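You operate a simulated robot arm through the tools that you are given. There is no shell and no other tool. Be economical: measure what you need, move in short steps, check, and stop when the job is done.

You run a simulated robot arm. Do the job below in one go: nothing can be reset, and whatever is moved stays where it is left.

TASK
Unlock the desk, save its 93 cm on button 3, then lower it.
Fine: hold M to unlock; lower on button 1 and lock the buttons again.

It is judged by the outcome, as a careful person would: the job done as asked, and still so three seconds after it is handed in. It fails if anything else is knocked over, pushed out of place, dropped, spilled or broken.

THE ROBOT
A 7-joint arm with a two-finger parallel gripper on a trunk, on a base that drives. Base frame: it is fixed to the floor where the robot stands at the start and does not move with it; the origin is under the middle of the robot, x ahead of it, y to its left, z up. Lengths are in m, angles in degrees, forces in N, time in s.
Its first joint turns from -166.0 to 166.0 degrees. Payload 3.43 kg.
The TCP is the grasp point between the finger pads, 0.03 m short of the fingertips. In the tool frame z runs along the fingers and y along their closing line. The gripper opens to 0.094 m. The fingers are 0.028 m wide and 0.01 m thick; the gripper's body (0.05 by 0.096 m) begins 0.055 m behind the TCP.
Orientation is told as [roll, pitch, yaw] about the base's x, y, z axes, in that order, counted from this pose: with the fingers straight down and closing along the base's y, the tool's x points along the base's -x, its y along +y and its z along -z.

THE INTERFACE
- The arm moves only by the tool step_arm. Its argument "motion" is a list of rows, each an object (a shift or turn left out is 0, a gripper value left out holds the last) with "slide": the shift along the tool's x, y, z in m, a list of three; "rot": the turn, a rotation vector about the tool's x, y, z in degrees, a list of three; "jaw": the closure, from 0 (fully open) to 1 (shut). In form: [{"slide": [dx, dy, dz], "rot": [ax, ay, az], "jaw": jaw}, ...]. A call has 1 to 12 rows; each row shifts and turns the commanded pose from where the row before left it, along the tool's axes as they then stand. A row lasts 0.2 s, in which the tool goes at most 0.05 m and 8.6 degrees; a call with a longer step from one row to the next is refused whole, and so is a gripper value outside its range. A pose out of reach is approached as far as the arm can. The call stops where the force on the tool passes 40 N (or 10 N more than at its start, if that is more) or the arm is blocked; 0.2 s more then pass. The fingers move at their own pace (about 0.045 m/s each) and stop on an object; they squeeze with about 28 N. The grip force told is the motor's: it shows also when the fingers shut on nothing. Time passes only in rows, and 0.2 s behind the last, so rows that do not move let the fingers close. It gives the time, the measured TCP pose, the force on the tool (base axes), the opening and the grip force at its end, in the units of the frame above (readings bear some noise), with the torque about the TCP (base axes, N m) and any sound that the robot's microphone picked up.
- Cameras (640 x 400 px; columns grow to the right, rows downward): "scene" is now at [0.5203, 0.1935, 1.296]; the picture's right is [-0.00, -1.00, 0.00], its down [-0.75, 0.00, -0.66] and it looks along [0.66, -0.00, -0.75] (base axes); focal length 294 px, centre (320, 200). "wrist" rides on the gripper at [0.076, 0.014, -0.102] in the tool frame; the picture's right is [-0.18, 0.98, 0.00], its down [-0.75, -0.14, -0.64] and it looks along [-0.63, -0.12, 0.77] (tool axes); focal length 243 px, centre (320, 200). There is no depth. A picture from a camera that has moved, and an enlarged one, comes with that camera's place and axes in the base frame and with its lens.
- grab_frame(camera): a new picture of that camera. It takes no simulated time.
- move_column(by): slides the trunk up (or, below 0, down) by that many m; the arm and the scene camera ride with it, the base frame stays. It gives what a move gives, with no picture.
- base_move(legs): drives the robot by 1 to 6 legs, each [ahead, left, turn to the left] in m, m and degrees, along the robot's own axes; the way and the turn of a leg run together, so that a leg with both is an arc; at most 1.5 m and 180 degrees a leg. The arm and the cameras ride along, it lands a little off, and it stops where it bumps. It gives what a move gives.
- pan_tilt(pan, tilt): turns the head with the scene camera to pan (to the left, within 103 degrees either way) and tilt (down, from -29 to 69), counted from straight ahead of the robot. It gives what a move gives.
- enlarge(camera, box): a new picture of the part [left, top, right, bottom] of that camera's present view, enlarged. It takes no simulated time.
- sign_off(): hands the job in; it is judged then, once.

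Go step by step. Nothing tells you exact positions but the pictures and the camera data: compare them with the known pose of the tool, close in by small moves and look again before you grip or let go. The budget is 120 turns and 98 pictures, counting those below and the enlarged ones. Unless the task says otherwise, let go and move clear before handing in, and close with one line.

The tools are called as a command line: name --argument value ..., lists and objects as JSON in quotes. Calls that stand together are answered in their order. step_arm: Moves the arm, as the interface text tells. Its arguments: {"type":"object","properties":{"motion":{"type":"array"}},"required":["motion"]} The other tools are called the same way: move_column (by) slides the trunk up or down; base_move (legs) drives the base; pan_tilt (pan, tilt) turns the head that bears the scene camera; grab_frame (camera) takes a picture; enlarge (camera, box) takes an enlarged picture of a part of a camera's view; sign_off () hands the job in.

At the start:

```text
time_s: 0.0
ee_pos: [0.625, 0.1976, 1.1163]
orientation: [0.0, 0.0, -0.1]
wrist_force: [0.5, -0.1, 0.6]
moment: [0.01, 0.01, -0.03]
width: 0.094
grasp_force: 0.1
trunk travel left (down, up): [-0.375, 0.235]
robot x, y, heading: [-0.0024, 0.0004, 0.2]
head pan, tilt: [-0.1, 48.4]
```

scene: 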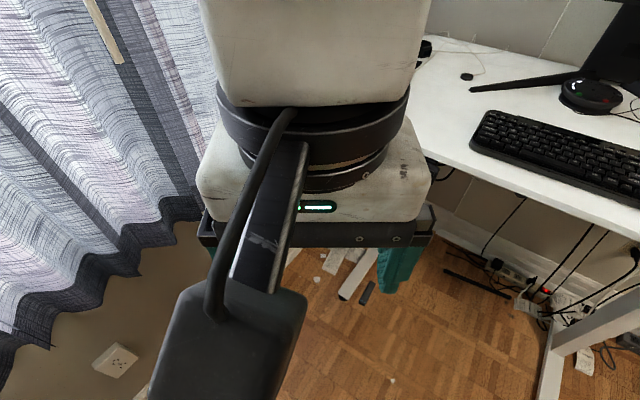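
wrist: 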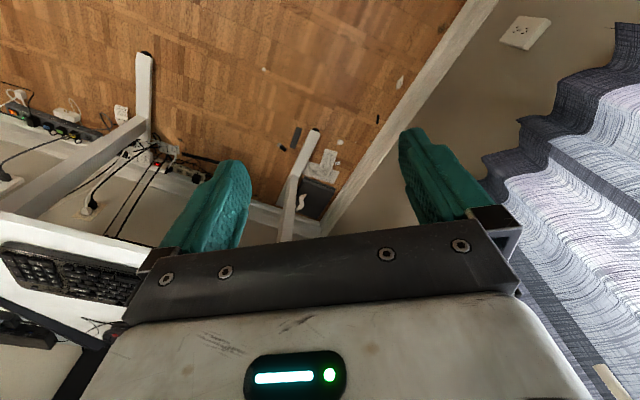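

I see the desk ahead and to the right, with the arm in front of the camera. I'll turn the head right to find the desk's control panel.

pan_tilt --pan -45 --tilt 35

```text
time_s: 1.1
ee_pos: [0.625, 0.1969, 1.1166]
orientation: [-0.1, 0.0, 0.0]
wrist_force: [0.2, -0.9, 0.6]
moment: [0.0, -0.01, 0.0]
width: 0.0938
grasp_force: 0.1
trunk travel left (down, up): [-0.375, 0.235]
robot x, y, heading: [0.0053, 0.003, 0.0]
head pan, tilt: [-45.0, 35.0]
```

I'll take a picture of the view to the right.

grab_frame --camera "scene"

```text
95 pictures are left
camera scene: at [0.5041, 0.1314, 1.3155], right [-0.71, -0.71, 0.0], down [-0.41, 0.41, -0.82], along [0.58, -0.58, -0.57], focal length 294 px, centre (320, 200)
```

scene: 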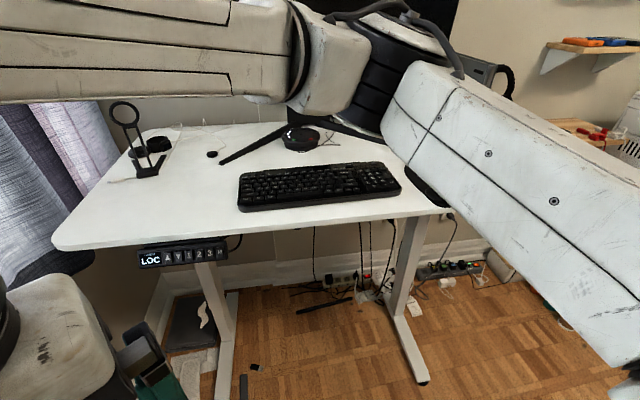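

The control panel hangs under the desk's front-left edge, showing "LOC". I'll zoom in.

enlarge --camera "scene" --box '[120, 220, 248, 300]'

```text
5.00 times, centred on (184, 260) of scene
camera zoom: at [0.5041, 0.1314, 1.3155], right [-0.71, -0.71, 0.0], down [-0.41, 0.41, -0.82], along [0.58, -0.58, -0.57], focal length 1467 px, centre (1000, -100)
```

zoom: 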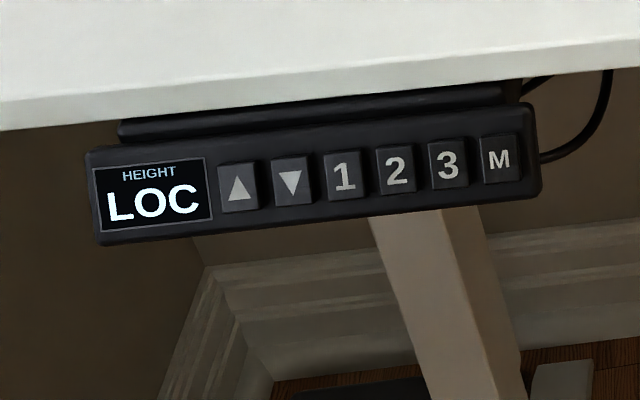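

The panel's face is roughly at x≈0.95, z≈0.88, and the desk front faces about (-0.8, 0.6). I'll yaw the tool toward the desk normal and bring it forward above the gap, with the jaw closed.

step_arm --motion '[{"rot": [0, 0, 7.4], "jaw": 1}, {"rot": [0, 0, 7.4]}, {"rot": [0, 0, 7.4]}, {"rot": [0, 0, 7.4]}, {"rot": [0, 0, 7.4]}, {"slide": [-0.04, 0, 0]}, {"slide": [-0.04, 0, 0]}, {"slide": [-0.04, 0, 0]}, {"slide": [-0.04, 0, 0]}, {"slide": [-0.04, 0, 0]}]'

grab_frame --camera "wrist"

grab_frame --camera "scene"

```text
time_s: 3.3
ee_pos: [0.785, 0.0744, 1.1171]
orientation: [0.0, 0.0, -36.9]
wrist_force: [-0.4, -0.4, -0.2]
moment: [-0.02, 0.03, -0.02]
width: 0.0
grasp_force: 27.6
trunk travel left (down, up): [-0.375, 0.235]
robot x, y, heading: [-0.0004, -0.0017, 0.1]
head pan, tilt: [-45.0, 35.0]
```

```text
93 pictures are left
camera wrist: at [0.7318, 0.133, 1.2187], right [0.74, 0.68, 0.0], down [0.52, -0.57, 0.64], along [0.43, -0.47, -0.77], focal length 243 px, centre (320, 200)
```

wrist: 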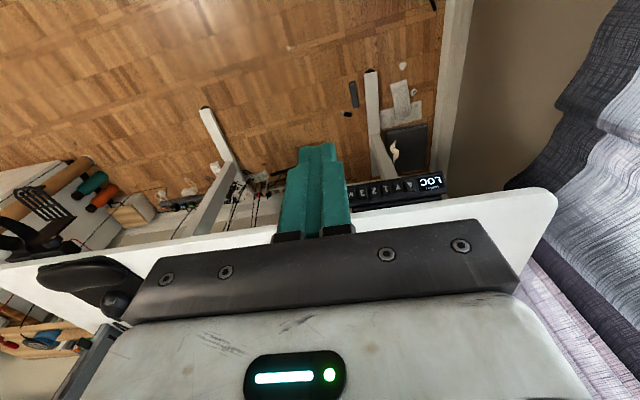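

```text
92 pictures are left
camera scene: at [0.504, 0.1315, 1.3155], right [-0.71, -0.71, 0.0], down [-0.41, 0.41, -0.82], along [0.58, -0.58, -0.57], focal length 294 px, centre (320, 200)
```

scene: 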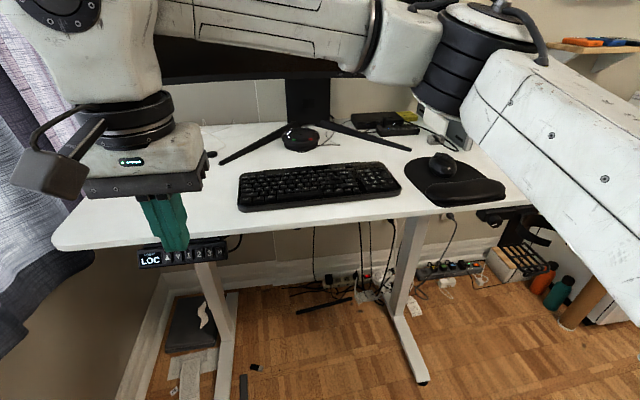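

The tool is in front of the panel, fingers closed. I'll zoom in with the wrist camera to triangulate the buttons.

enlarge --camera "wrist" --box '[340, 150, 468, 230]'

enlarge --camera "scene" --box '[120, 220, 248, 300]'

```text
5.00 times, centred on (404, 190) of wrist
camera zoom: at [0.7318, 0.133, 1.2187], right [0.74, 0.68, 0.0], down [0.52, -0.57, 0.64], along [0.43, -0.47, -0.77], focal length 1213 px, centre (-100, 250)
```

zoom: 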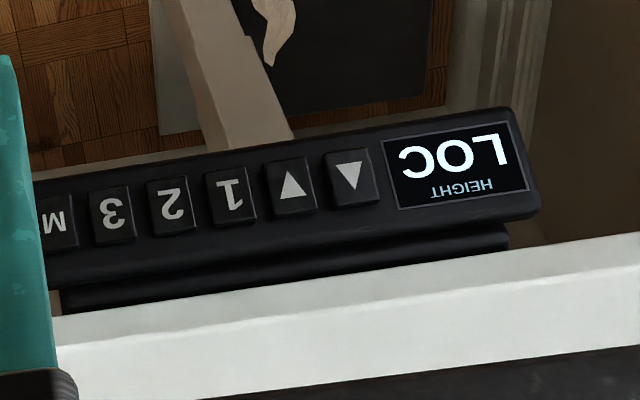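

```text
5.00 times, centred on (184, 260) of scene
camera zoom: at [0.504, 0.1315, 1.3155], right [-0.71, -0.71, 0.0], down [-0.41, 0.41, -0.82], along [0.58, -0.58, -0.57], focal length 1467 px, centre (1000, -100)
```

zoom: 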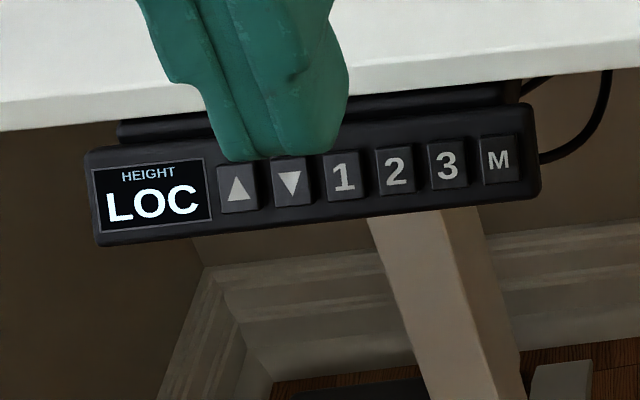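

Triangulation puts M at about (0.945, -0.024, 0.891) and 3 at (0.957, -0.007, 0.893). The buttons are about 20 mm apart, and the panel face tilts up about 17°. I'll press with one corner of the closed fingers, so the tool comes in at yaw about -18° and is pitched to match. First I'll lower and turn it clear of the desk.

step_arm --motion '[{"slide": [-0.017, 0.0023, 0.0457]}, {"slide": [-0.017, 0.0023, 0.0457]}, {"slide": [-0.017, 0.0023, 0.0457]}, {"rot": [0, 0, -6.3]}, {"rot": [0, 0, -6.3]}, {"rot": [0, 0, -6.3]}, {"rot": [0, -8.11, 0]}, {"rot": [0, -8.11, 0]}, {"rot": [0, -8.11, 0]}, {"rot": [0, -8.11, 0]}]'

grab_frame --camera "scene"

```text
time_s: 5.5
ee_pos: [0.8304, 0.0508, 0.9789]
orientation: [0.0, -32.7, -18.1]
wrist_force: [-1.2, 0.0, 0.7]
moment: [0.01, -0.01, -0.04]
width: 0.0
grasp_force: 28.4
trunk travel left (down, up): [-0.375, 0.235]
robot x, y, heading: [-0.0017, 0.0005, 0.2]
head pan, tilt: [-45.0, 35.0]
```

```text
89 pictures are left
camera scene: at [0.5041, 0.1312, 1.3155], right [-0.71, -0.71, 0.0], down [-0.41, 0.41, -0.82], along [0.58, -0.58, -0.57], focal length 294 px, centre (320, 200)
```

scene: 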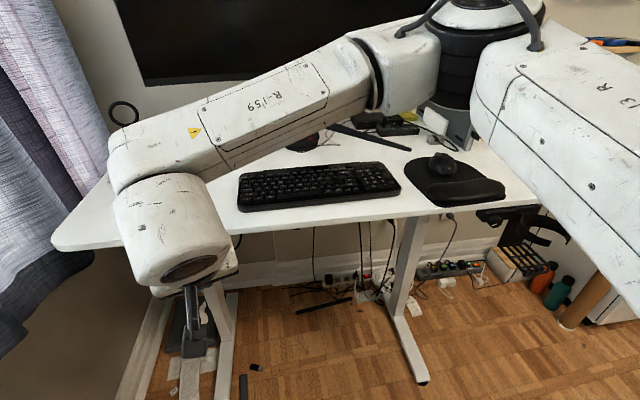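

The pitch is going smoothly and nothing is near the desk. I'll finish it.

step_arm --motion '[{"rot": [0, -8.11, 0]}, {"rot": [0, -8.11, 0]}, {"rot": [0, -8.11, 0]}, {"rot": [0, -8.11, 0]}, {"rot": [0, -8, 0]}]'

grab_frame --camera "scene"

grab_frame --camera "wrist"

```text
time_s: 6.7
ee_pos: [0.8289, 0.0519, 0.9804]
orientation: [0.3, -72.9, -18.4]
wrist_force: [-0.4, 0.5, 0.3]
moment: [0.0, -0.01, -0.02]
width: 0.0
grasp_force: 28.0
trunk travel left (down, up): [-0.375, 0.235]
robot x, y, heading: [0.0045, -0.0002, -0.1]
head pan, tilt: [-45.0, 35.0]
```

```text
88 pictures are left
camera scene: at [0.504, 0.1312, 1.3156], right [-0.71, -0.71, 0.0], down [-0.41, 0.41, -0.82], along [0.58, -0.58, -0.57], focal length 294 px, centre (320, 200)
```

scene: 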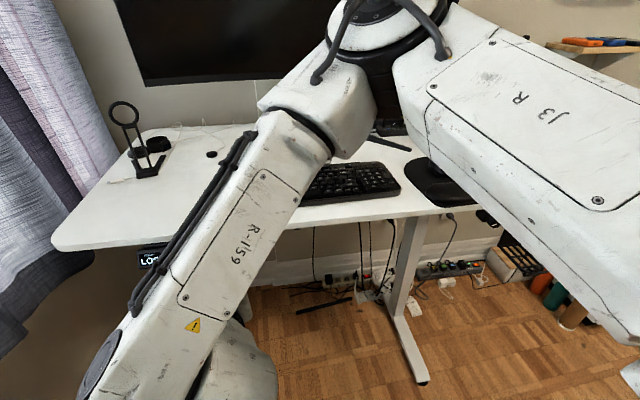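

```text
87 pictures are left
camera wrist: at [0.7184, 0.1032, 0.936], right [0.36, 0.92, 0.18], down [-0.42, -0.01, 0.91], along [0.84, -0.4, 0.38], focal length 243 px, centre (320, 200)
```

wrist: 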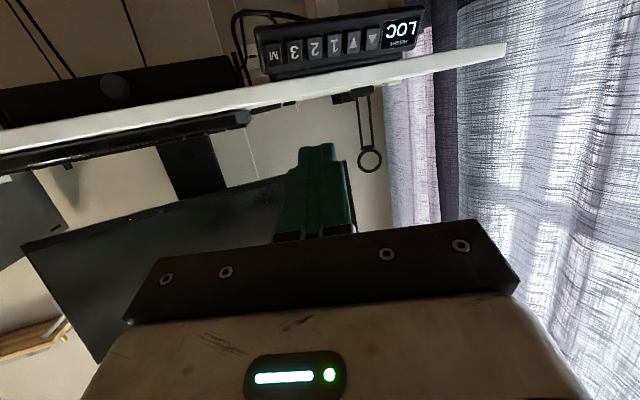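

The wrist camera sees the panel (upside down) past the fingers. I'll move to a standoff in front of M.

step_arm --motion '[{"slide": [0.0225, -0.0007, 0.0238]}, {"slide": [0.0225, -0.0008, 0.0237]}, {}]'

grab_frame --camera "wrist"

enlarge --camera "wrist" --box '[220, 50, 476, 210]'

```text
time_s: 7.5
ee_pos: [0.8587, 0.0413, 0.9222]
orientation: [0.0, -72.8, -18.1]
wrist_force: [-1.0, -0.9, -0.1]
moment: [0.0, 0.02, 0.04]
width: 0.0
grasp_force: 28.0
trunk travel left (down, up): [-0.375, 0.235]
robot x, y, heading: [-0.001, -0.0, -0.3]
head pan, tilt: [-45.0, 35.0]
```

```text
86 pictures are left
camera wrist: at [0.7475, 0.0925, 0.8789], right [0.36, 0.92, 0.18], down [-0.42, -0.01, 0.91], along [0.84, -0.4, 0.38], focal length 243 px, centre (320, 200)
```

wrist: 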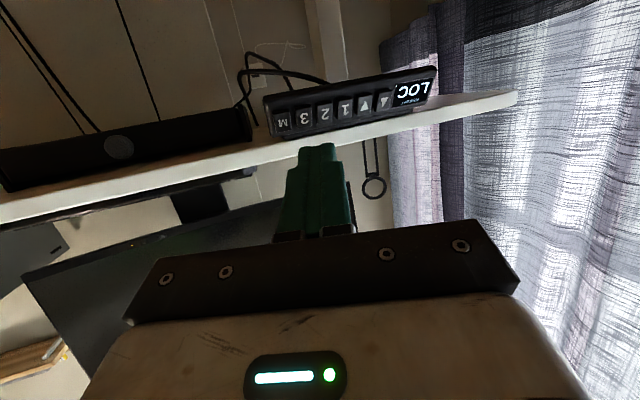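

```text
2.50 times, centred on (348, 130) of wrist
camera zoom: at [0.7475, 0.0925, 0.8789], right [0.36, 0.92, 0.18], down [-0.42, -0.01, 0.91], along [0.84, -0.4, 0.38], focal length 606 px, centre (250, 375)
```

zoom: 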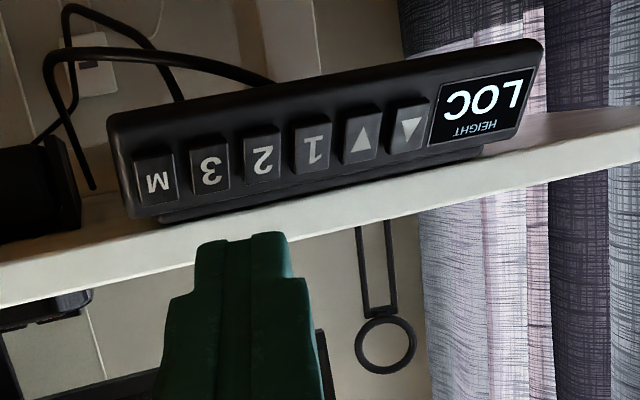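

The triangulated M position reprojects within 2 px of where I see it. I'll approach to about 1 cm from it.

step_arm --motion '[{"slide": [0.0003, -0.0105, 0.0334]}, {"slide": [0.0003, -0.0105, 0.0334]}, {}]'

enlarge --camera "wrist" --box '[220, 50, 476, 210]'

```text
time_s: 8.3
ee_pos: [0.9134, -0.0004, 0.902]
orientation: [0.0, -72.9, -18.1]
wrist_force: [0.2, -0.1, -0.5]
moment: [0.0, 0.0, 0.02]
width: 0.0001
grasp_force: 28.0
trunk travel left (down, up): [-0.375, 0.235]
robot x, y, heading: [-0.0024, 0.0012, 0.0]
head pan, tilt: [-45.0, 35.0]
```

```text
2.50 times, centred on (348, 130) of wrist
camera zoom: at [0.802, 0.0512, 0.8588], right [0.36, 0.92, 0.18], down [-0.42, -0.01, 0.91], along [0.84, -0.4, 0.38], focal length 606 px, centre (250, 375)
```

zoom: 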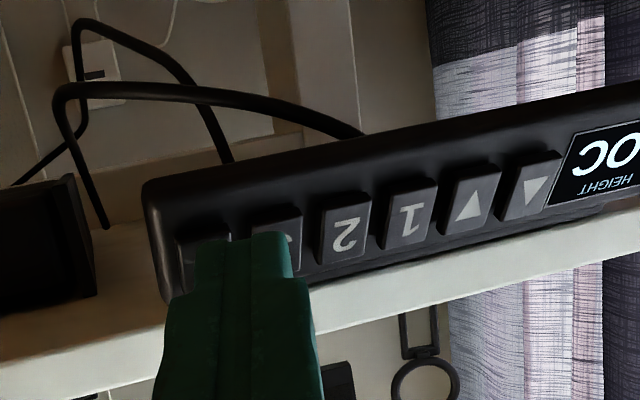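

The leading corner is lined up with M. I'll inch in and watch the force.

step_arm --motion '[{"slide": [0, -0.002, 0.003]}, {"slide": [0, -0.002, 0.003]}, {"slide": [0, -0.0005, 0.0015]}]'

enlarge --camera "wrist" --box '[220, 50, 476, 210]'

```text
time_s: 9.1
ee_pos: [0.9193, -0.0076, 0.9002]
orientation: [0.0, -72.9, -18.1]
wrist_force: [0.1, -0.2, 0.2]
moment: [0.01, 0.02, 0.0]
width: 0.0001
grasp_force: 28.5
trunk travel left (down, up): [-0.375, 0.235]
robot x, y, heading: [0.0005, -0.0007, 0.0]
head pan, tilt: [-45.0, 35.0]
```

```text
2.50 times, centred on (348, 130) of wrist
camera zoom: at [0.8078, 0.0446, 0.8564], right [0.36, 0.92, 0.18], down [-0.42, -0.01, 0.91], along [0.84, -0.4, 0.38], focal length 606 px, centre (250, 375)
```

zoom: 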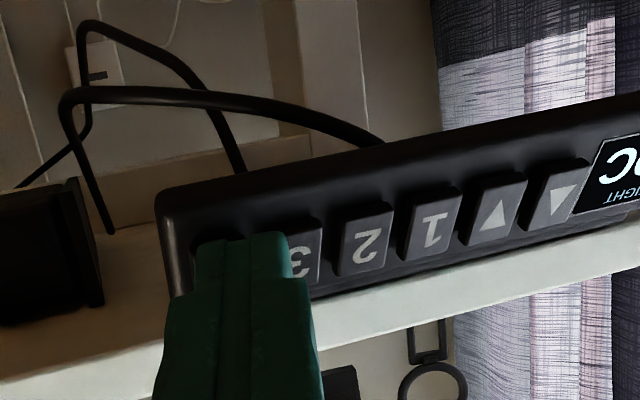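

The corner is within M and nearly touching it. I'll press along the tool axis in 1.5 mm steps.

step_arm --motion '[{"slide": [0, 0, 0.0015]}, {"slide": [0, 0, 0.0015]}]'

```text
time_s: 9.7
ee_pos: [0.9226, -0.007, 0.8985]
orientation: [-0.1, -72.8, -18.0]
wrist_force: [-0.9, 0.5, -0.4]
moment: [0.01, 0.01, -0.01]
width: 0.0
grasp_force: 27.9
trunk travel left (down, up): [-0.375, 0.235]
robot x, y, heading: [0.0005, 0.0015, 0.3]
head pan, tilt: [-45.0, 35.0]
heard: click
```

I heard a click and the force is small. I'll hold and watch the display.

step_arm --motion '[{}, {}, {}, {}, {}, {}]'

enlarge --camera "wrist" --box '[270, 60, 526, 220]'

```text
time_s: 11.1
ee_pos: [0.9215, -0.0062, 0.9001]
orientation: [-0.1, -73.0, -18.1]
wrist_force: [-2.0, 1.0, 0.5]
moment: [0.01, 0.02, 0.04]
width: 0.0
grasp_force: 27.4
trunk travel left (down, up): [-0.375, 0.235]
robot x, y, heading: [-0.0, 0.0011, -0.1]
head pan, tilt: [-45.0, 35.0]
```

```text
2.50 times, centred on (398, 140) of wrist
camera zoom: at [0.811, 0.0442, 0.856], right [0.36, 0.92, 0.18], down [-0.42, -0.01, 0.91], along [0.84, -0.4, 0.38], focal length 606 px, centre (125, 350)
```

zoom: 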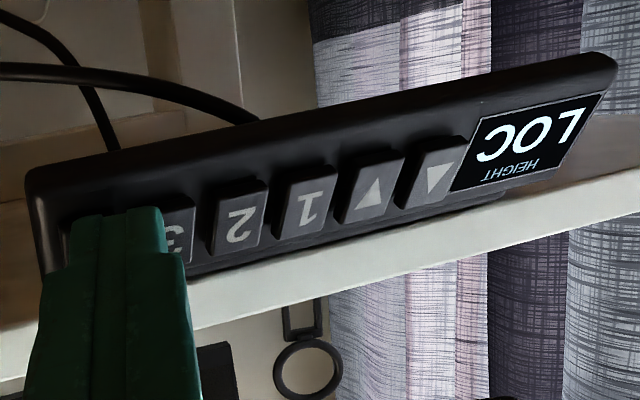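

The display still shows LOC. I'll press very slightly deeper and keep holding.

step_arm --motion '[{"slide": [0, 0, 0.0007]}, {}, {}, {}, {}, {}, {}, {}, {}, {}]'

enlarge --camera "wrist" --box '[270, 60, 526, 220]'

```text
time_s: 13.3
ee_pos: [0.9229, -0.0086, 0.8993]
orientation: [0.0, -72.8, -18.1]
wrist_force: [-1.4, 1.7, -0.4]
moment: [0.03, 0.0, 0.0]
width: 0.0
grasp_force: 27.6
trunk travel left (down, up): [-0.375, 0.235]
robot x, y, heading: [-0.0041, -0.0013, -0.0]
head pan, tilt: [-45.0, 35.0]
```

```text
2.50 times, centred on (398, 140) of wrist
camera zoom: at [0.8115, 0.0436, 0.856], right [0.36, 0.92, 0.18], down [-0.42, -0.01, 0.91], along [0.84, -0.4, 0.38], focal length 606 px, centre (125, 350)
```

zoom: 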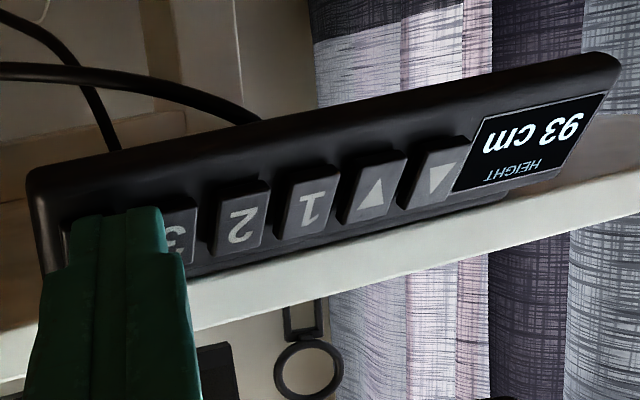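

It's unlocked and shows 93 cm. I'll release M and check.

step_arm --motion '[{"slide": [0, 0, -0.004]}, {"slide": [0, 0, -0.002]}, {}]'

enlarge --camera "wrist" --box '[270, 60, 526, 220]'

```text
time_s: 14.1
ee_pos: [0.9176, -0.0049, 0.8997]
orientation: [-0.1, -72.9, -18.1]
wrist_force: [-0.1, 0.7, 0.2]
moment: [0.0, -0.01, 0.03]
width: 0.0
grasp_force: 28.1
trunk travel left (down, up): [-0.375, 0.235]
robot x, y, heading: [-0.0011, -0.0055, -0.1]
head pan, tilt: [-45.0, 35.0]
```

```text
2.50 times, centred on (398, 140) of wrist
camera zoom: at [0.8067, 0.0461, 0.8575], right [0.36, 0.92, 0.18], down [-0.42, -0.01, 0.91], along [0.84, -0.4, 0.38], focal length 606 px, centre (125, 350)
```

zoom: 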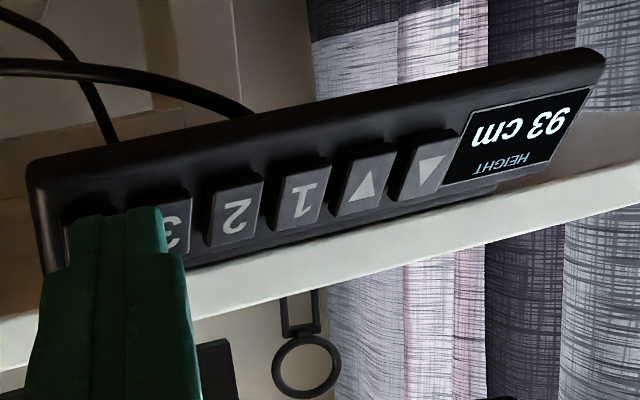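

93 cm persists. Next is a short M press, then I'll check the display (pictures take no simulated time).

step_arm --motion '[{"slide": [0, 0, 0.004]}, {"slide": [0, 0, 0.002]}, {"slide": [0, 0, -0.004]}, {"slide": [0, 0, -0.003]}]'

enlarge --camera "wrist" --box '[270, 60, 526, 220]'

```text
time_s: 15.1
ee_pos: [0.9163, -0.0045, 0.9005]
orientation: [0.0, -73.0, -18.1]
wrist_force: [-0.7, 0.0, -1.0]
moment: [0.01, -0.02, 0.01]
width: 0.0001
grasp_force: 27.6
trunk travel left (down, up): [-0.375, 0.235]
robot x, y, heading: [-0.0014, 0.0026, -0.0]
head pan, tilt: [-45.0, 35.0]
heard: click
```

```text
2.50 times, centred on (398, 140) of wrist
camera zoom: at [0.8057, 0.0464, 0.8575], right [0.36, 0.92, 0.18], down [-0.42, -0.01, 0.91], along [0.84, -0.4, 0.38], focal length 606 px, centre (125, 350)
```

zoom: 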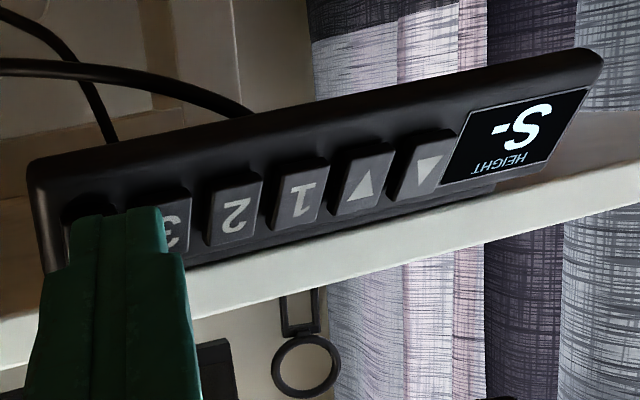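

The display shows "S-", so it's waiting for a slot. I'll shift one button over to 3.

step_arm --motion '[{"slide": [0, 0, -0.003]}, {"slide": [-0.0017, 0.0203, 0.0057]}]'

enlarge --camera "wrist" --box '[270, 60, 526, 220]'

```text
time_s: 15.7
ee_pos: [0.9259, 0.0131, 0.9015]
orientation: [0.0, -73.0, -18.0]
wrist_force: [-0.1, -0.1, 0.0]
moment: [0.03, 0.05, 0.0]
width: 0.0
grasp_force: 27.9
trunk travel left (down, up): [-0.375, 0.235]
robot x, y, heading: [0.0049, 0.0004, -0.3]
head pan, tilt: [-45.0, 35.0]
```

```text
2.50 times, centred on (398, 140) of wrist
camera zoom: at [0.8151, 0.065, 0.8583], right [0.36, 0.92, 0.18], down [-0.42, -0.01, 0.91], along [0.84, -0.4, 0.38], focal length 606 px, centre (125, 350)
```

zoom: 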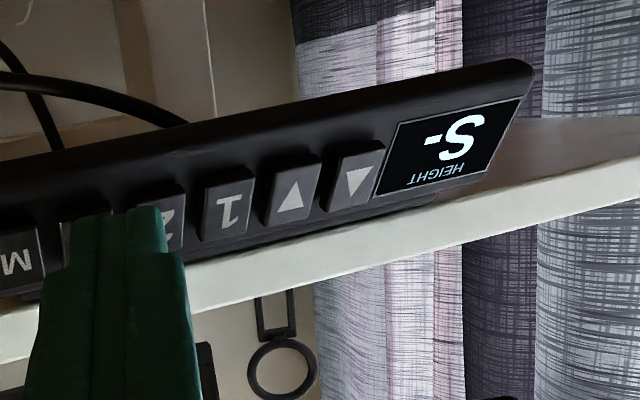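

The corner is over button 3, with M clear of it. I'll press 3 briefly.

step_arm --motion '[{"slide": [0, 0, 0.004]}, {"slide": [0, 0, 0.003]}, {"slide": [0, 0, 0.002]}]'

enlarge --camera "wrist" --box '[270, 60, 526, 220]'

```text
time_s: 16.5
ee_pos: [0.9341, 0.0112, 0.8975]
orientation: [0.0, -72.7, -17.9]
wrist_force: [-1.3, 1.3, 0.5]
moment: [0.01, 0.03, 0.0]
width: 0.0003
grasp_force: 28.6
trunk travel left (down, up): [-0.375, 0.235]
robot x, y, heading: [-0.0001, -0.0013, -0.2]
head pan, tilt: [-45.0, 35.0]
```

```text
2.50 times, centred on (398, 140) of wrist
camera zoom: at [0.8228, 0.0621, 0.8551], right [0.36, 0.92, 0.18], down [-0.42, -0.01, 0.91], along [0.84, -0.4, 0.38], focal length 606 px, centre (125, 350)
```

zoom: 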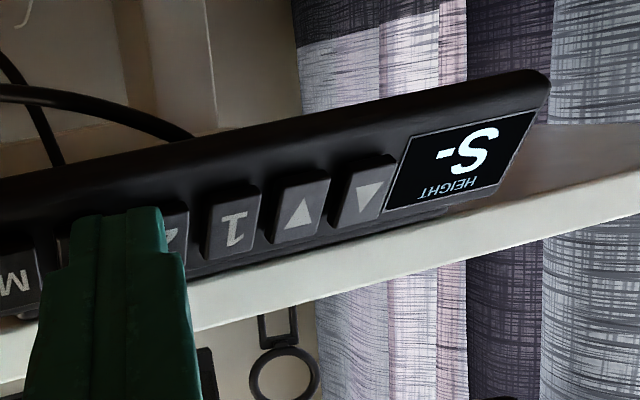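

Button 3 is touched but hasn't clicked yet, so I'll go slightly deeper.

step_arm --motion '[{"slide": [0, 0, 0.0012]}]'

enlarge --camera "wrist" --box '[270, 60, 526, 220]'

```text
time_s: 16.9
ee_pos: [0.934, 0.0103, 0.8985]
orientation: [0.0, -72.7, -18.1]
wrist_force: [-2.3, 0.3, 0.3]
moment: [0.02, 0.01, 0.01]
width: 0.0
grasp_force: 27.0
trunk travel left (down, up): [-0.375, 0.235]
robot x, y, heading: [-0.0008, -0.0012, -0.1]
head pan, tilt: [-45.0, 35.0]
heard: click
```

```text
2.50 times, centred on (398, 140) of wrist
camera zoom: at [0.8236, 0.0621, 0.8551], right [0.36, 0.92, 0.18], down [-0.42, -0.01, 0.91], along [0.84, -0.4, 0.38], focal length 606 px, centre (125, 350)
```

zoom: 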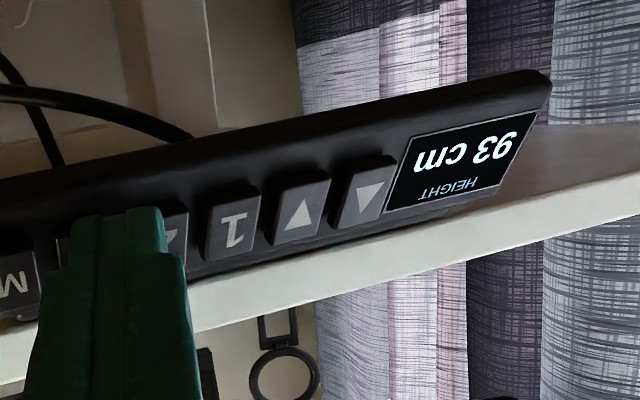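

The display returned to 93 cm after the click, so slot 3 is saved. I'll retract and move two buttons left to 1.

step_arm --motion '[{"slide": [0, 0, -0.006]}, {"slide": [0, 0, -0.005]}, {"slide": [-0.0017, 0.0188, 0.0057]}, {"slide": [-0.0017, 0.0188, 0.0057]}, {}]'

enlarge --camera "wrist" --box '[270, 60, 526, 220]'

grab_frame --camera "scene"

```text
time_s: 18.1
ee_pos: [0.9486, 0.047, 0.9021]
orientation: [0.0, -72.9, -18.1]
wrist_force: [0.8, -0.1, -0.2]
moment: [0.03, 0.01, -0.01]
width: 0.0003
grasp_force: 28.4
trunk travel left (down, up): [-0.375, 0.235]
robot x, y, heading: [-0.0018, 0.0002, 0.0]
head pan, tilt: [-45.0, 35.0]
```

```text
2.50 times, centred on (398, 140) of wrist
camera zoom: at [0.8371, 0.0978, 0.8582], right [0.36, 0.92, 0.18], down [-0.42, -0.01, 0.91], along [0.84, -0.4, 0.38], focal length 606 px, centre (125, 350)
```

zoom: 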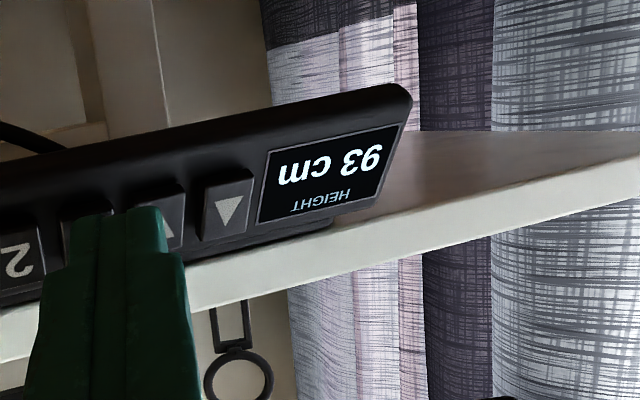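

```text
74 pictures are left
camera scene: at [0.5041, 0.1314, 1.3155], right [-0.71, -0.71, 0.0], down [-0.41, 0.41, -0.82], along [0.58, -0.58, -0.57], focal length 294 px, centre (320, 200)
```

scene: 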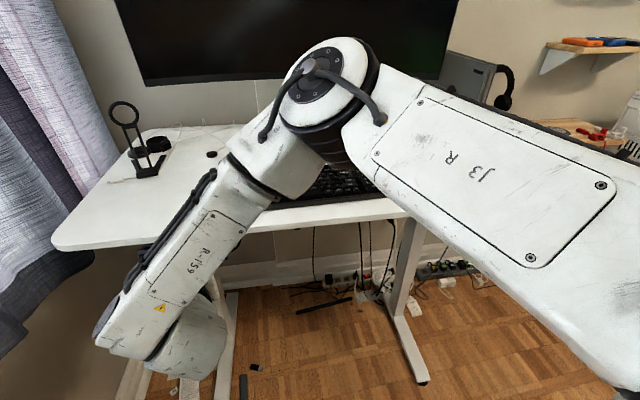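

The corner is over button 1 and the desk hasn't moved. I'll press 1.

step_arm --motion '[{"slide": [0, 0, 0.004]}, {"slide": [0, 0, 0.004]}, {"slide": [0, 0, 0.003]}]'

enlarge --camera "wrist" --box '[270, 60, 526, 220]'

```text
time_s: 18.9
ee_pos: [0.9581, 0.0431, 0.898]
orientation: [0.1, -72.8, -18.1]
wrist_force: [-2.4, 0.6, -0.7]
moment: [0.03, 0.01, -0.02]
width: 0.0001
grasp_force: 28.3
trunk travel left (down, up): [-0.375, 0.235]
robot x, y, heading: [-0.0012, -0.0007, -0.0]
head pan, tilt: [-45.0, 35.0]
heard: click
```

```text
2.50 times, centred on (398, 140) of wrist
camera zoom: at [0.847, 0.0943, 0.8547], right [0.36, 0.92, 0.18], down [-0.42, -0.01, 0.91], along [0.84, -0.4, 0.38], focal length 606 px, centre (125, 350)
```

zoom: 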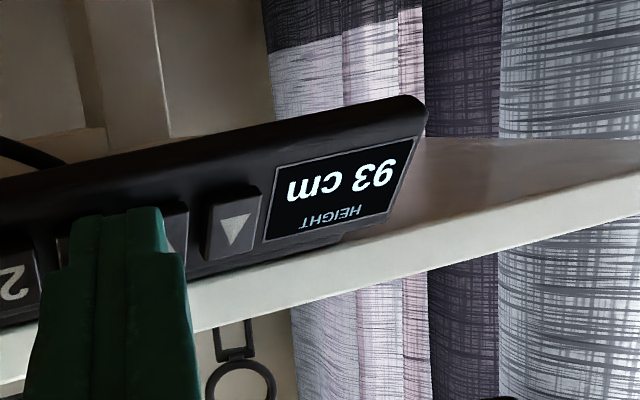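

It clicked. I'll back off along the tool and see whether the desk moves.

step_arm --motion '[{"slide": [0, 0, -0.01]}, {"slide": [0, 0, -0.02]}, {"slide": [0, 0, -0.03]}]'

grab_frame --camera "wrist"

```text
time_s: 19.7
ee_pos: [0.9035, 0.0591, 0.9171]
orientation: [-0.1, -72.9, -18.0]
wrist_force: [0.4, -0.2, -0.1]
moment: [0.01, 0.04, 0.0]
width: 0.0001
grasp_force: 27.3
trunk travel left (down, up): [-0.375, 0.235]
robot x, y, heading: [0.0028, 0.0005, -0.2]
head pan, tilt: [-45.0, 35.0]
```

```text
72 pictures are left
camera wrist: at [0.7923, 0.111, 0.8738], right [0.36, 0.92, 0.18], down [-0.42, -0.01, 0.91], along [0.84, -0.4, 0.38], focal length 243 px, centre (320, 200)
```

wrist: 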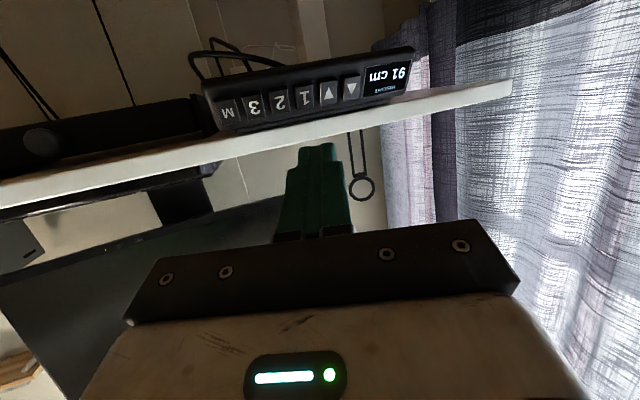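

The desk is descending and reads 91 cm. I'm clear of it, so I'll wait.

step_arm --motion '[{}, {}, {}, {}, {}, {}, {}, {}, {}, {}, {}, {}]'

grab_frame --camera "scene"

grab_frame --camera "wrist"

```text
time_s: 22.3
ee_pos: [0.9034, 0.0598, 0.9177]
orientation: [0.0, -72.9, -18.1]
wrist_force: [0.7, 1.4, -0.2]
moment: [0.03, 0.01, 0.01]
width: 0.0
grasp_force: 28.1
trunk travel left (down, up): [-0.375, 0.235]
robot x, y, heading: [0.0019, -0.0005, 0.1]
head pan, tilt: [-45.0, 35.0]
```

```text
71 pictures are left
camera scene: at [0.5041, 0.1314, 1.3155], right [-0.71, -0.71, 0.0], down [-0.41, 0.41, -0.82], along [0.58, -0.58, -0.57], focal length 294 px, centre (320, 200)
```

scene: 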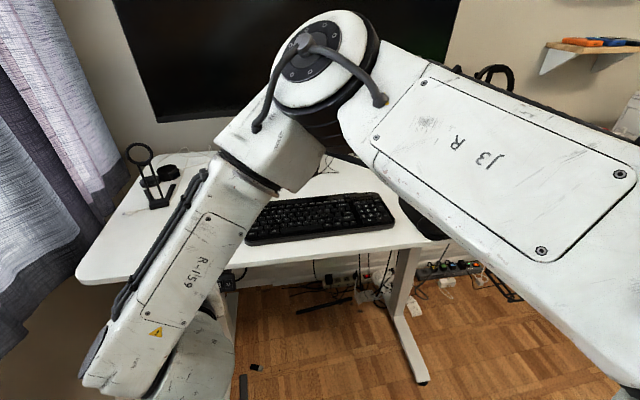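

```text
70 pictures are left
camera wrist: at [0.7923, 0.111, 0.8737], right [0.36, 0.92, 0.18], down [-0.42, -0.01, 0.91], along [0.84, -0.4, 0.38], focal length 243 px, centre (320, 200)
```

wrist: 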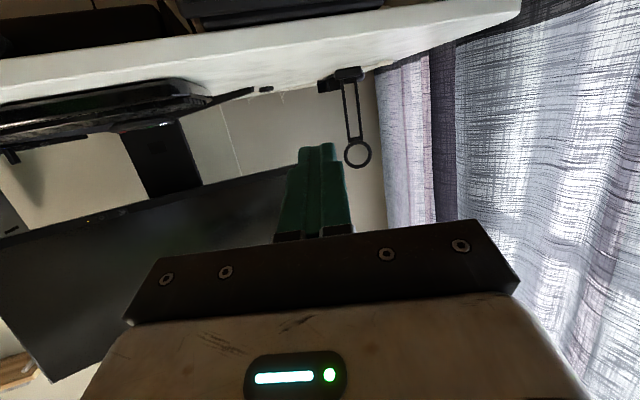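

It's still lowering. I'll keep waiting, clear of it.

step_arm --motion '[{"slide": [0, 0, -0.02]}, {}, {}, {}, {}, {}, {}, {}, {}, {}, {}, {}]'

step_arm --motion '[{}, {}, {}, {}, {}, {}, {}, {}, {}, {}, {}, {}]'

grab_frame --camera "scene"

```text
time_s: 24.9
ee_pos: [0.8857, 0.0656, 0.9226]
orientation: [0.0, -72.9, -18.1]
wrist_force: [0.6, -0.2, -0.9]
moment: [0.01, 0.01, 0.01]
width: 0.0
grasp_force: 27.9
trunk travel left (down, up): [-0.375, 0.235]
robot x, y, heading: [0.0002, 0.0021, -0.1]
head pan, tilt: [-45.0, 35.0]
```

```text
time_s: 27.5
ee_pos: [0.8846, 0.0661, 0.9216]
orientation: [0.0, -72.8, -18.2]
wrist_force: [0.1, 0.8, -0.1]
moment: [-0.01, -0.03, -0.01]
width: 0.0
grasp_force: 28.4
trunk travel left (down, up): [-0.375, 0.235]
robot x, y, heading: [0.0004, 0.0003, 0.2]
head pan, tilt: [-45.0, 35.0]
```

```text
69 pictures are left
camera scene: at [0.5041, 0.1314, 1.3155], right [-0.71, -0.71, 0.0], down [-0.41, 0.41, -0.82], along [0.58, -0.58, -0.57], focal length 294 px, centre (320, 200)
```

scene: 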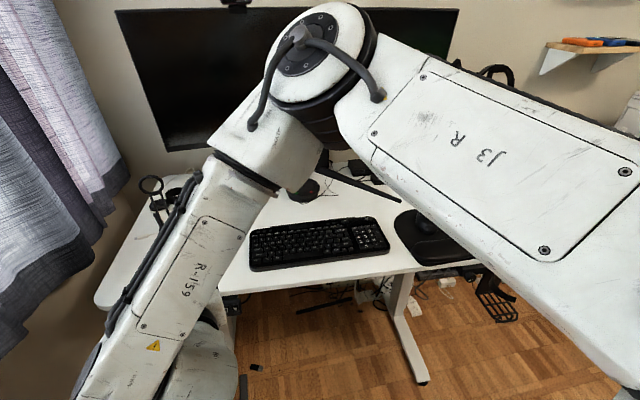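

I'll wait more and compare to see whether it has stopped.

step_arm --motion '[{}, {}, {}, {}, {}, {}, {}, {}, {}, {}, {}, {}]'

grab_frame --camera "scene"

```text
time_s: 30.1
ee_pos: [0.8835, 0.0661, 0.9226]
orientation: [0.0, -72.9, -18.1]
wrist_force: [0.4, 0.0, -1.0]
moment: [-0.03, 0.01, -0.05]
width: 0.0001
grasp_force: 28.2
trunk travel left (down, up): [-0.375, 0.235]
robot x, y, heading: [-0.001, 0.0021, -0.1]
head pan, tilt: [-45.0, 35.0]
```

```text
68 pictures are left
camera scene: at [0.5041, 0.1314, 1.3155], right [-0.71, -0.71, 0.0], down [-0.41, 0.41, -0.82], along [0.58, -0.58, -0.57], focal length 294 px, centre (320, 200)
```

scene: 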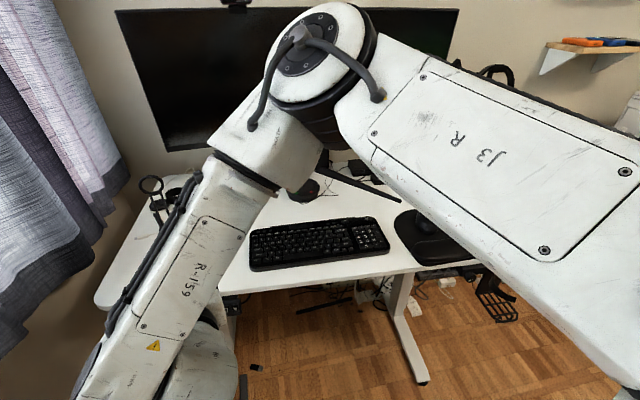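

The desk has stopped at about 0.75 m. I'll lower the trunk 0.15 m and look at the display.

move_column --by -0.15

grab_frame --camera "wrist"

```text
time_s: 31.9
ee_pos: [0.884, 0.0646, 0.7723]
orientation: [0.1, -72.9, -18.1]
wrist_force: [-0.2, 1.0, 0.0]
moment: [0.04, 0.0, 0.01]
width: 0.0
grasp_force: 28.2
trunk travel left (down, up): [-0.225, 0.385]
robot x, y, heading: [0.0012, -0.0007, -0.1]
head pan, tilt: [-45.0, 35.0]
```

```text
67 pictures are left
camera wrist: at [0.7737, 0.1173, 0.7289], right [0.36, 0.92, 0.18], down [-0.42, -0.01, 0.91], along [0.84, -0.4, 0.38], focal length 243 px, centre (320, 200)
```

wrist: 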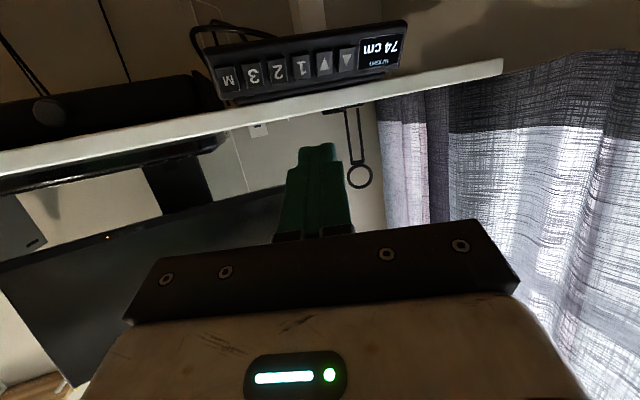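

It reads 74 cm, so the panel dropped exactly 0.19 m. I'll lower another 0.04 m and move back in front of M as before.

move_column --by -0.04

step_arm --motion '[{"slide": [0.0049, -0.0307, -0.0159]}, {}]'

enlarge --camera "wrist" --box '[220, 50, 476, 210]'

```text
time_s: 32.7
ee_pos: [0.8846, 0.0663, 0.7334]
orientation: [0.0, -72.9, -18.1]
wrist_force: [-0.1, 0.3, -0.4]
moment: [-0.01, 0.01, 0.0]
width: 0.0
grasp_force: 28.1
trunk travel left (down, up): [-0.185, 0.425]
robot x, y, heading: [-0.0024, 0.0008, -0.0]
head pan, tilt: [-45.0, 35.0]
```

```text
time_s: 33.3
ee_pos: [0.8588, 0.0418, 0.7309]
orientation: [-0.1, -72.9, -18.1]
wrist_force: [-0.1, 0.1, 0.0]
moment: [0.02, -0.05, 0.01]
width: 0.0
grasp_force: 27.6
trunk travel left (down, up): [-0.185, 0.425]
robot x, y, heading: [0.001, -0.0028, 0.1]
head pan, tilt: [-45.0, 35.0]
```

```text
2.50 times, centred on (348, 130) of wrist
camera zoom: at [0.7483, 0.0932, 0.6883], right [0.36, 0.92, 0.18], down [-0.42, -0.01, 0.91], along [0.84, -0.4, 0.38], focal length 606 px, centre (250, 375)
```

zoom: 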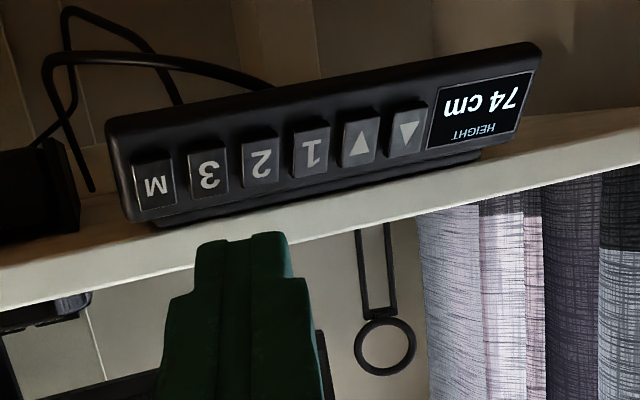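

This matches the earlier standoff almost exactly. I'll repeat the approach to just before contact.

step_arm --motion '[{"slide": [0.0003, -0.0105, 0.0334]}, {"slide": [0.0003, -0.0105, 0.0334]}, {"slide": [0, -0.004, 0.005]}, {}]'

enlarge --camera "wrist" --box '[270, 60, 526, 220]'

```text
time_s: 34.3
ee_pos: [0.9162, -0.0032, 0.7086]
orientation: [-0.1, -72.9, -18.0]
wrist_force: [-0.4, 0.7, -0.5]
moment: [-0.01, -0.02, -0.01]
width: 0.0001
grasp_force: 27.9
trunk travel left (down, up): [-0.185, 0.425]
robot x, y, heading: [0.0015, -0.0018, -0.0]
head pan, tilt: [-45.0, 35.0]
```

```text
2.50 times, centred on (398, 140) of wrist
camera zoom: at [0.8055, 0.0476, 0.6662], right [0.36, 0.92, 0.18], down [-0.42, -0.01, 0.91], along [0.84, -0.4, 0.38], focal length 606 px, centre (125, 350)
```

zoom: 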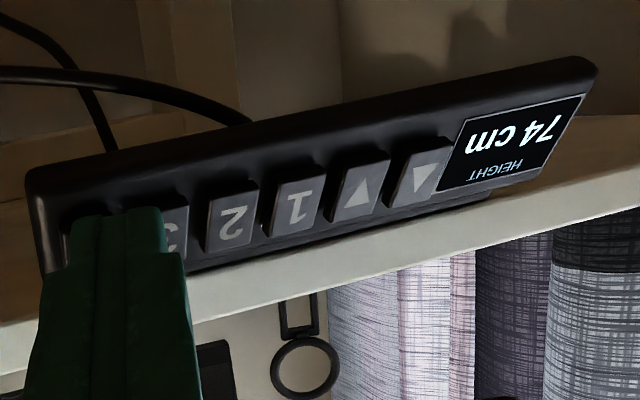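

It's aligned the same as last time. I'll press M to the earlier depth and hold about 2.5 s.

step_arm --motion '[{"slide": [0, -0.0005, 0.003]}, {"slide": [0, 0, 0.002]}, {"slide": [0, 0, 0.0015]}, {}, {}, {}, {}, {}, {}, {}, {}]'

enlarge --camera "wrist" --box '[270, 60, 526, 220]'

```text
time_s: 36.7
ee_pos: [0.9226, -0.0045, 0.7082]
orientation: [0.0, -72.9, -18.2]
wrist_force: [-1.5, 1.3, 0.1]
moment: [0.01, -0.01, 0.05]
width: 0.0002
grasp_force: 28.4
trunk travel left (down, up): [-0.185, 0.425]
robot x, y, heading: [-0.0013, 0.002, 0.2]
head pan, tilt: [-45.0, 35.0]
heard: click
```

```text
2.50 times, centred on (398, 140) of wrist
camera zoom: at [0.8119, 0.0458, 0.6647], right [0.36, 0.92, 0.18], down [-0.42, -0.01, 0.91], along [0.84, -0.4, 0.38], focal length 606 px, centre (125, 350)
```

zoom: 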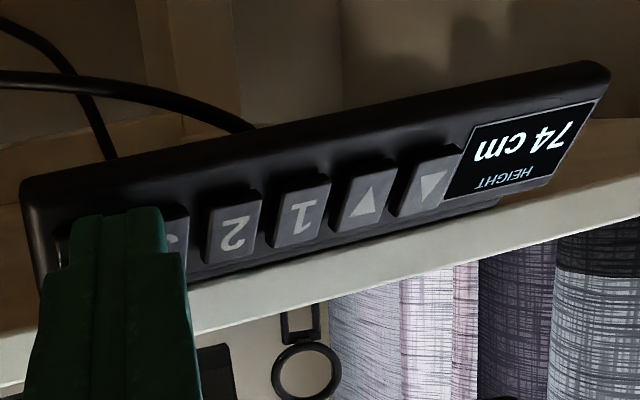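

It clicked but isn't locked yet, so I'll keep holding.

step_arm --motion '[{}, {}, {}, {}, {}]'

enlarge --camera "wrist" --box '[270, 60, 526, 220]'

```text
time_s: 37.9
ee_pos: [0.9221, -0.005, 0.7084]
orientation: [0.0, -72.9, -18.1]
wrist_force: [-1.2, 1.4, -0.7]
moment: [0.01, -0.01, 0.0]
width: 0.0001
grasp_force: 27.9
trunk travel left (down, up): [-0.185, 0.425]
robot x, y, heading: [0.0018, -0.0026, -0.3]
head pan, tilt: [-45.0, 35.0]
```

```text
2.50 times, centred on (398, 140) of wrist
camera zoom: at [0.8119, 0.0459, 0.6647], right [0.36, 0.92, 0.18], down [-0.42, -0.01, 0.91], along [0.84, -0.4, 0.38], focal length 606 px, centre (125, 350)
```

zoom: 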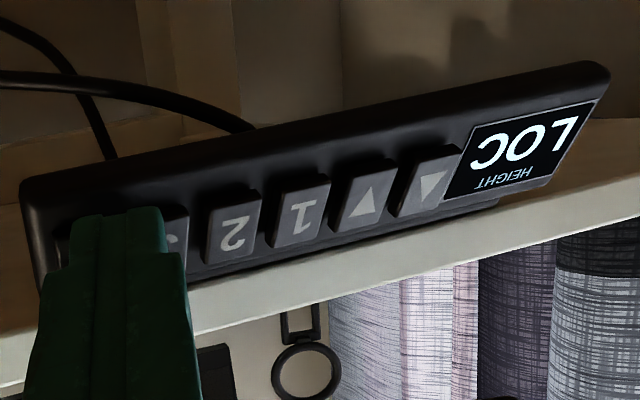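

It's locked and shows LOC. I'll retract clear and do a final check.

step_arm --motion '[{"slide": [0, 0, -0.01]}, {"slide": [0, 0, -0.03]}, {"slide": [0, 0, -0.03]}, {"slide": [0, 0, -0.03]}, {}, {}, {}]'

grab_frame --camera "wrist"

grab_frame --camera "scene"

```text
time_s: 39.5
ee_pos: [0.8306, 0.0241, 0.7377]
orientation: [0.0, -72.9, -18.2]
wrist_force: [-0.2, 0.6, -0.4]
moment: [0.01, 0.04, -0.02]
width: 0.0
grasp_force: 28.1
trunk travel left (down, up): [-0.185, 0.425]
robot x, y, heading: [-0.0022, 0.0016, 0.1]
head pan, tilt: [-45.0, 35.0]
```

```text
62 pictures are left
camera wrist: at [0.7205, 0.0753, 0.6944], right [0.36, 0.92, 0.18], down [-0.42, -0.01, 0.91], along [0.84, -0.4, 0.38], focal length 243 px, centre (320, 200)
```

wrist: 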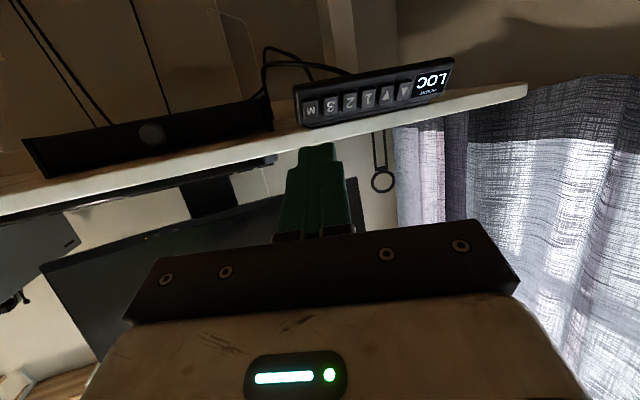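

```text
61 pictures are left
camera scene: at [0.504, 0.1314, 1.1255], right [-0.71, -0.71, 0.0], down [-0.41, 0.41, -0.82], along [0.58, -0.58, -0.57], focal length 294 px, centre (320, 200)
```

scene: 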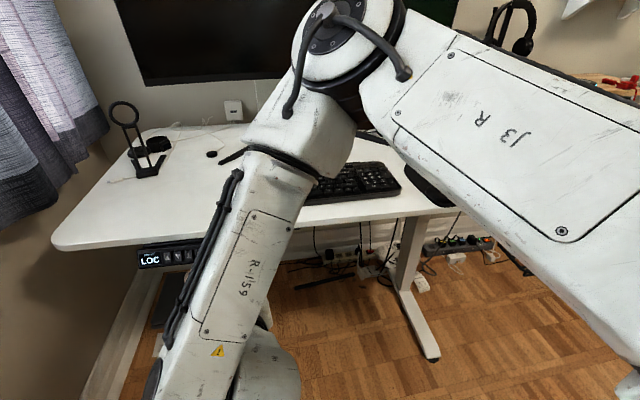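

The desk is down, the display shows LOC, nothing has been disturbed and the arm is clear. I'm handing in.

sign_off

```text
The job is handed in.
```

The desk was unlocked with M, its 93 cm saved on button 3, lowered with button 1 to 74 cm, and the buttons are locked again (display shows LOC).
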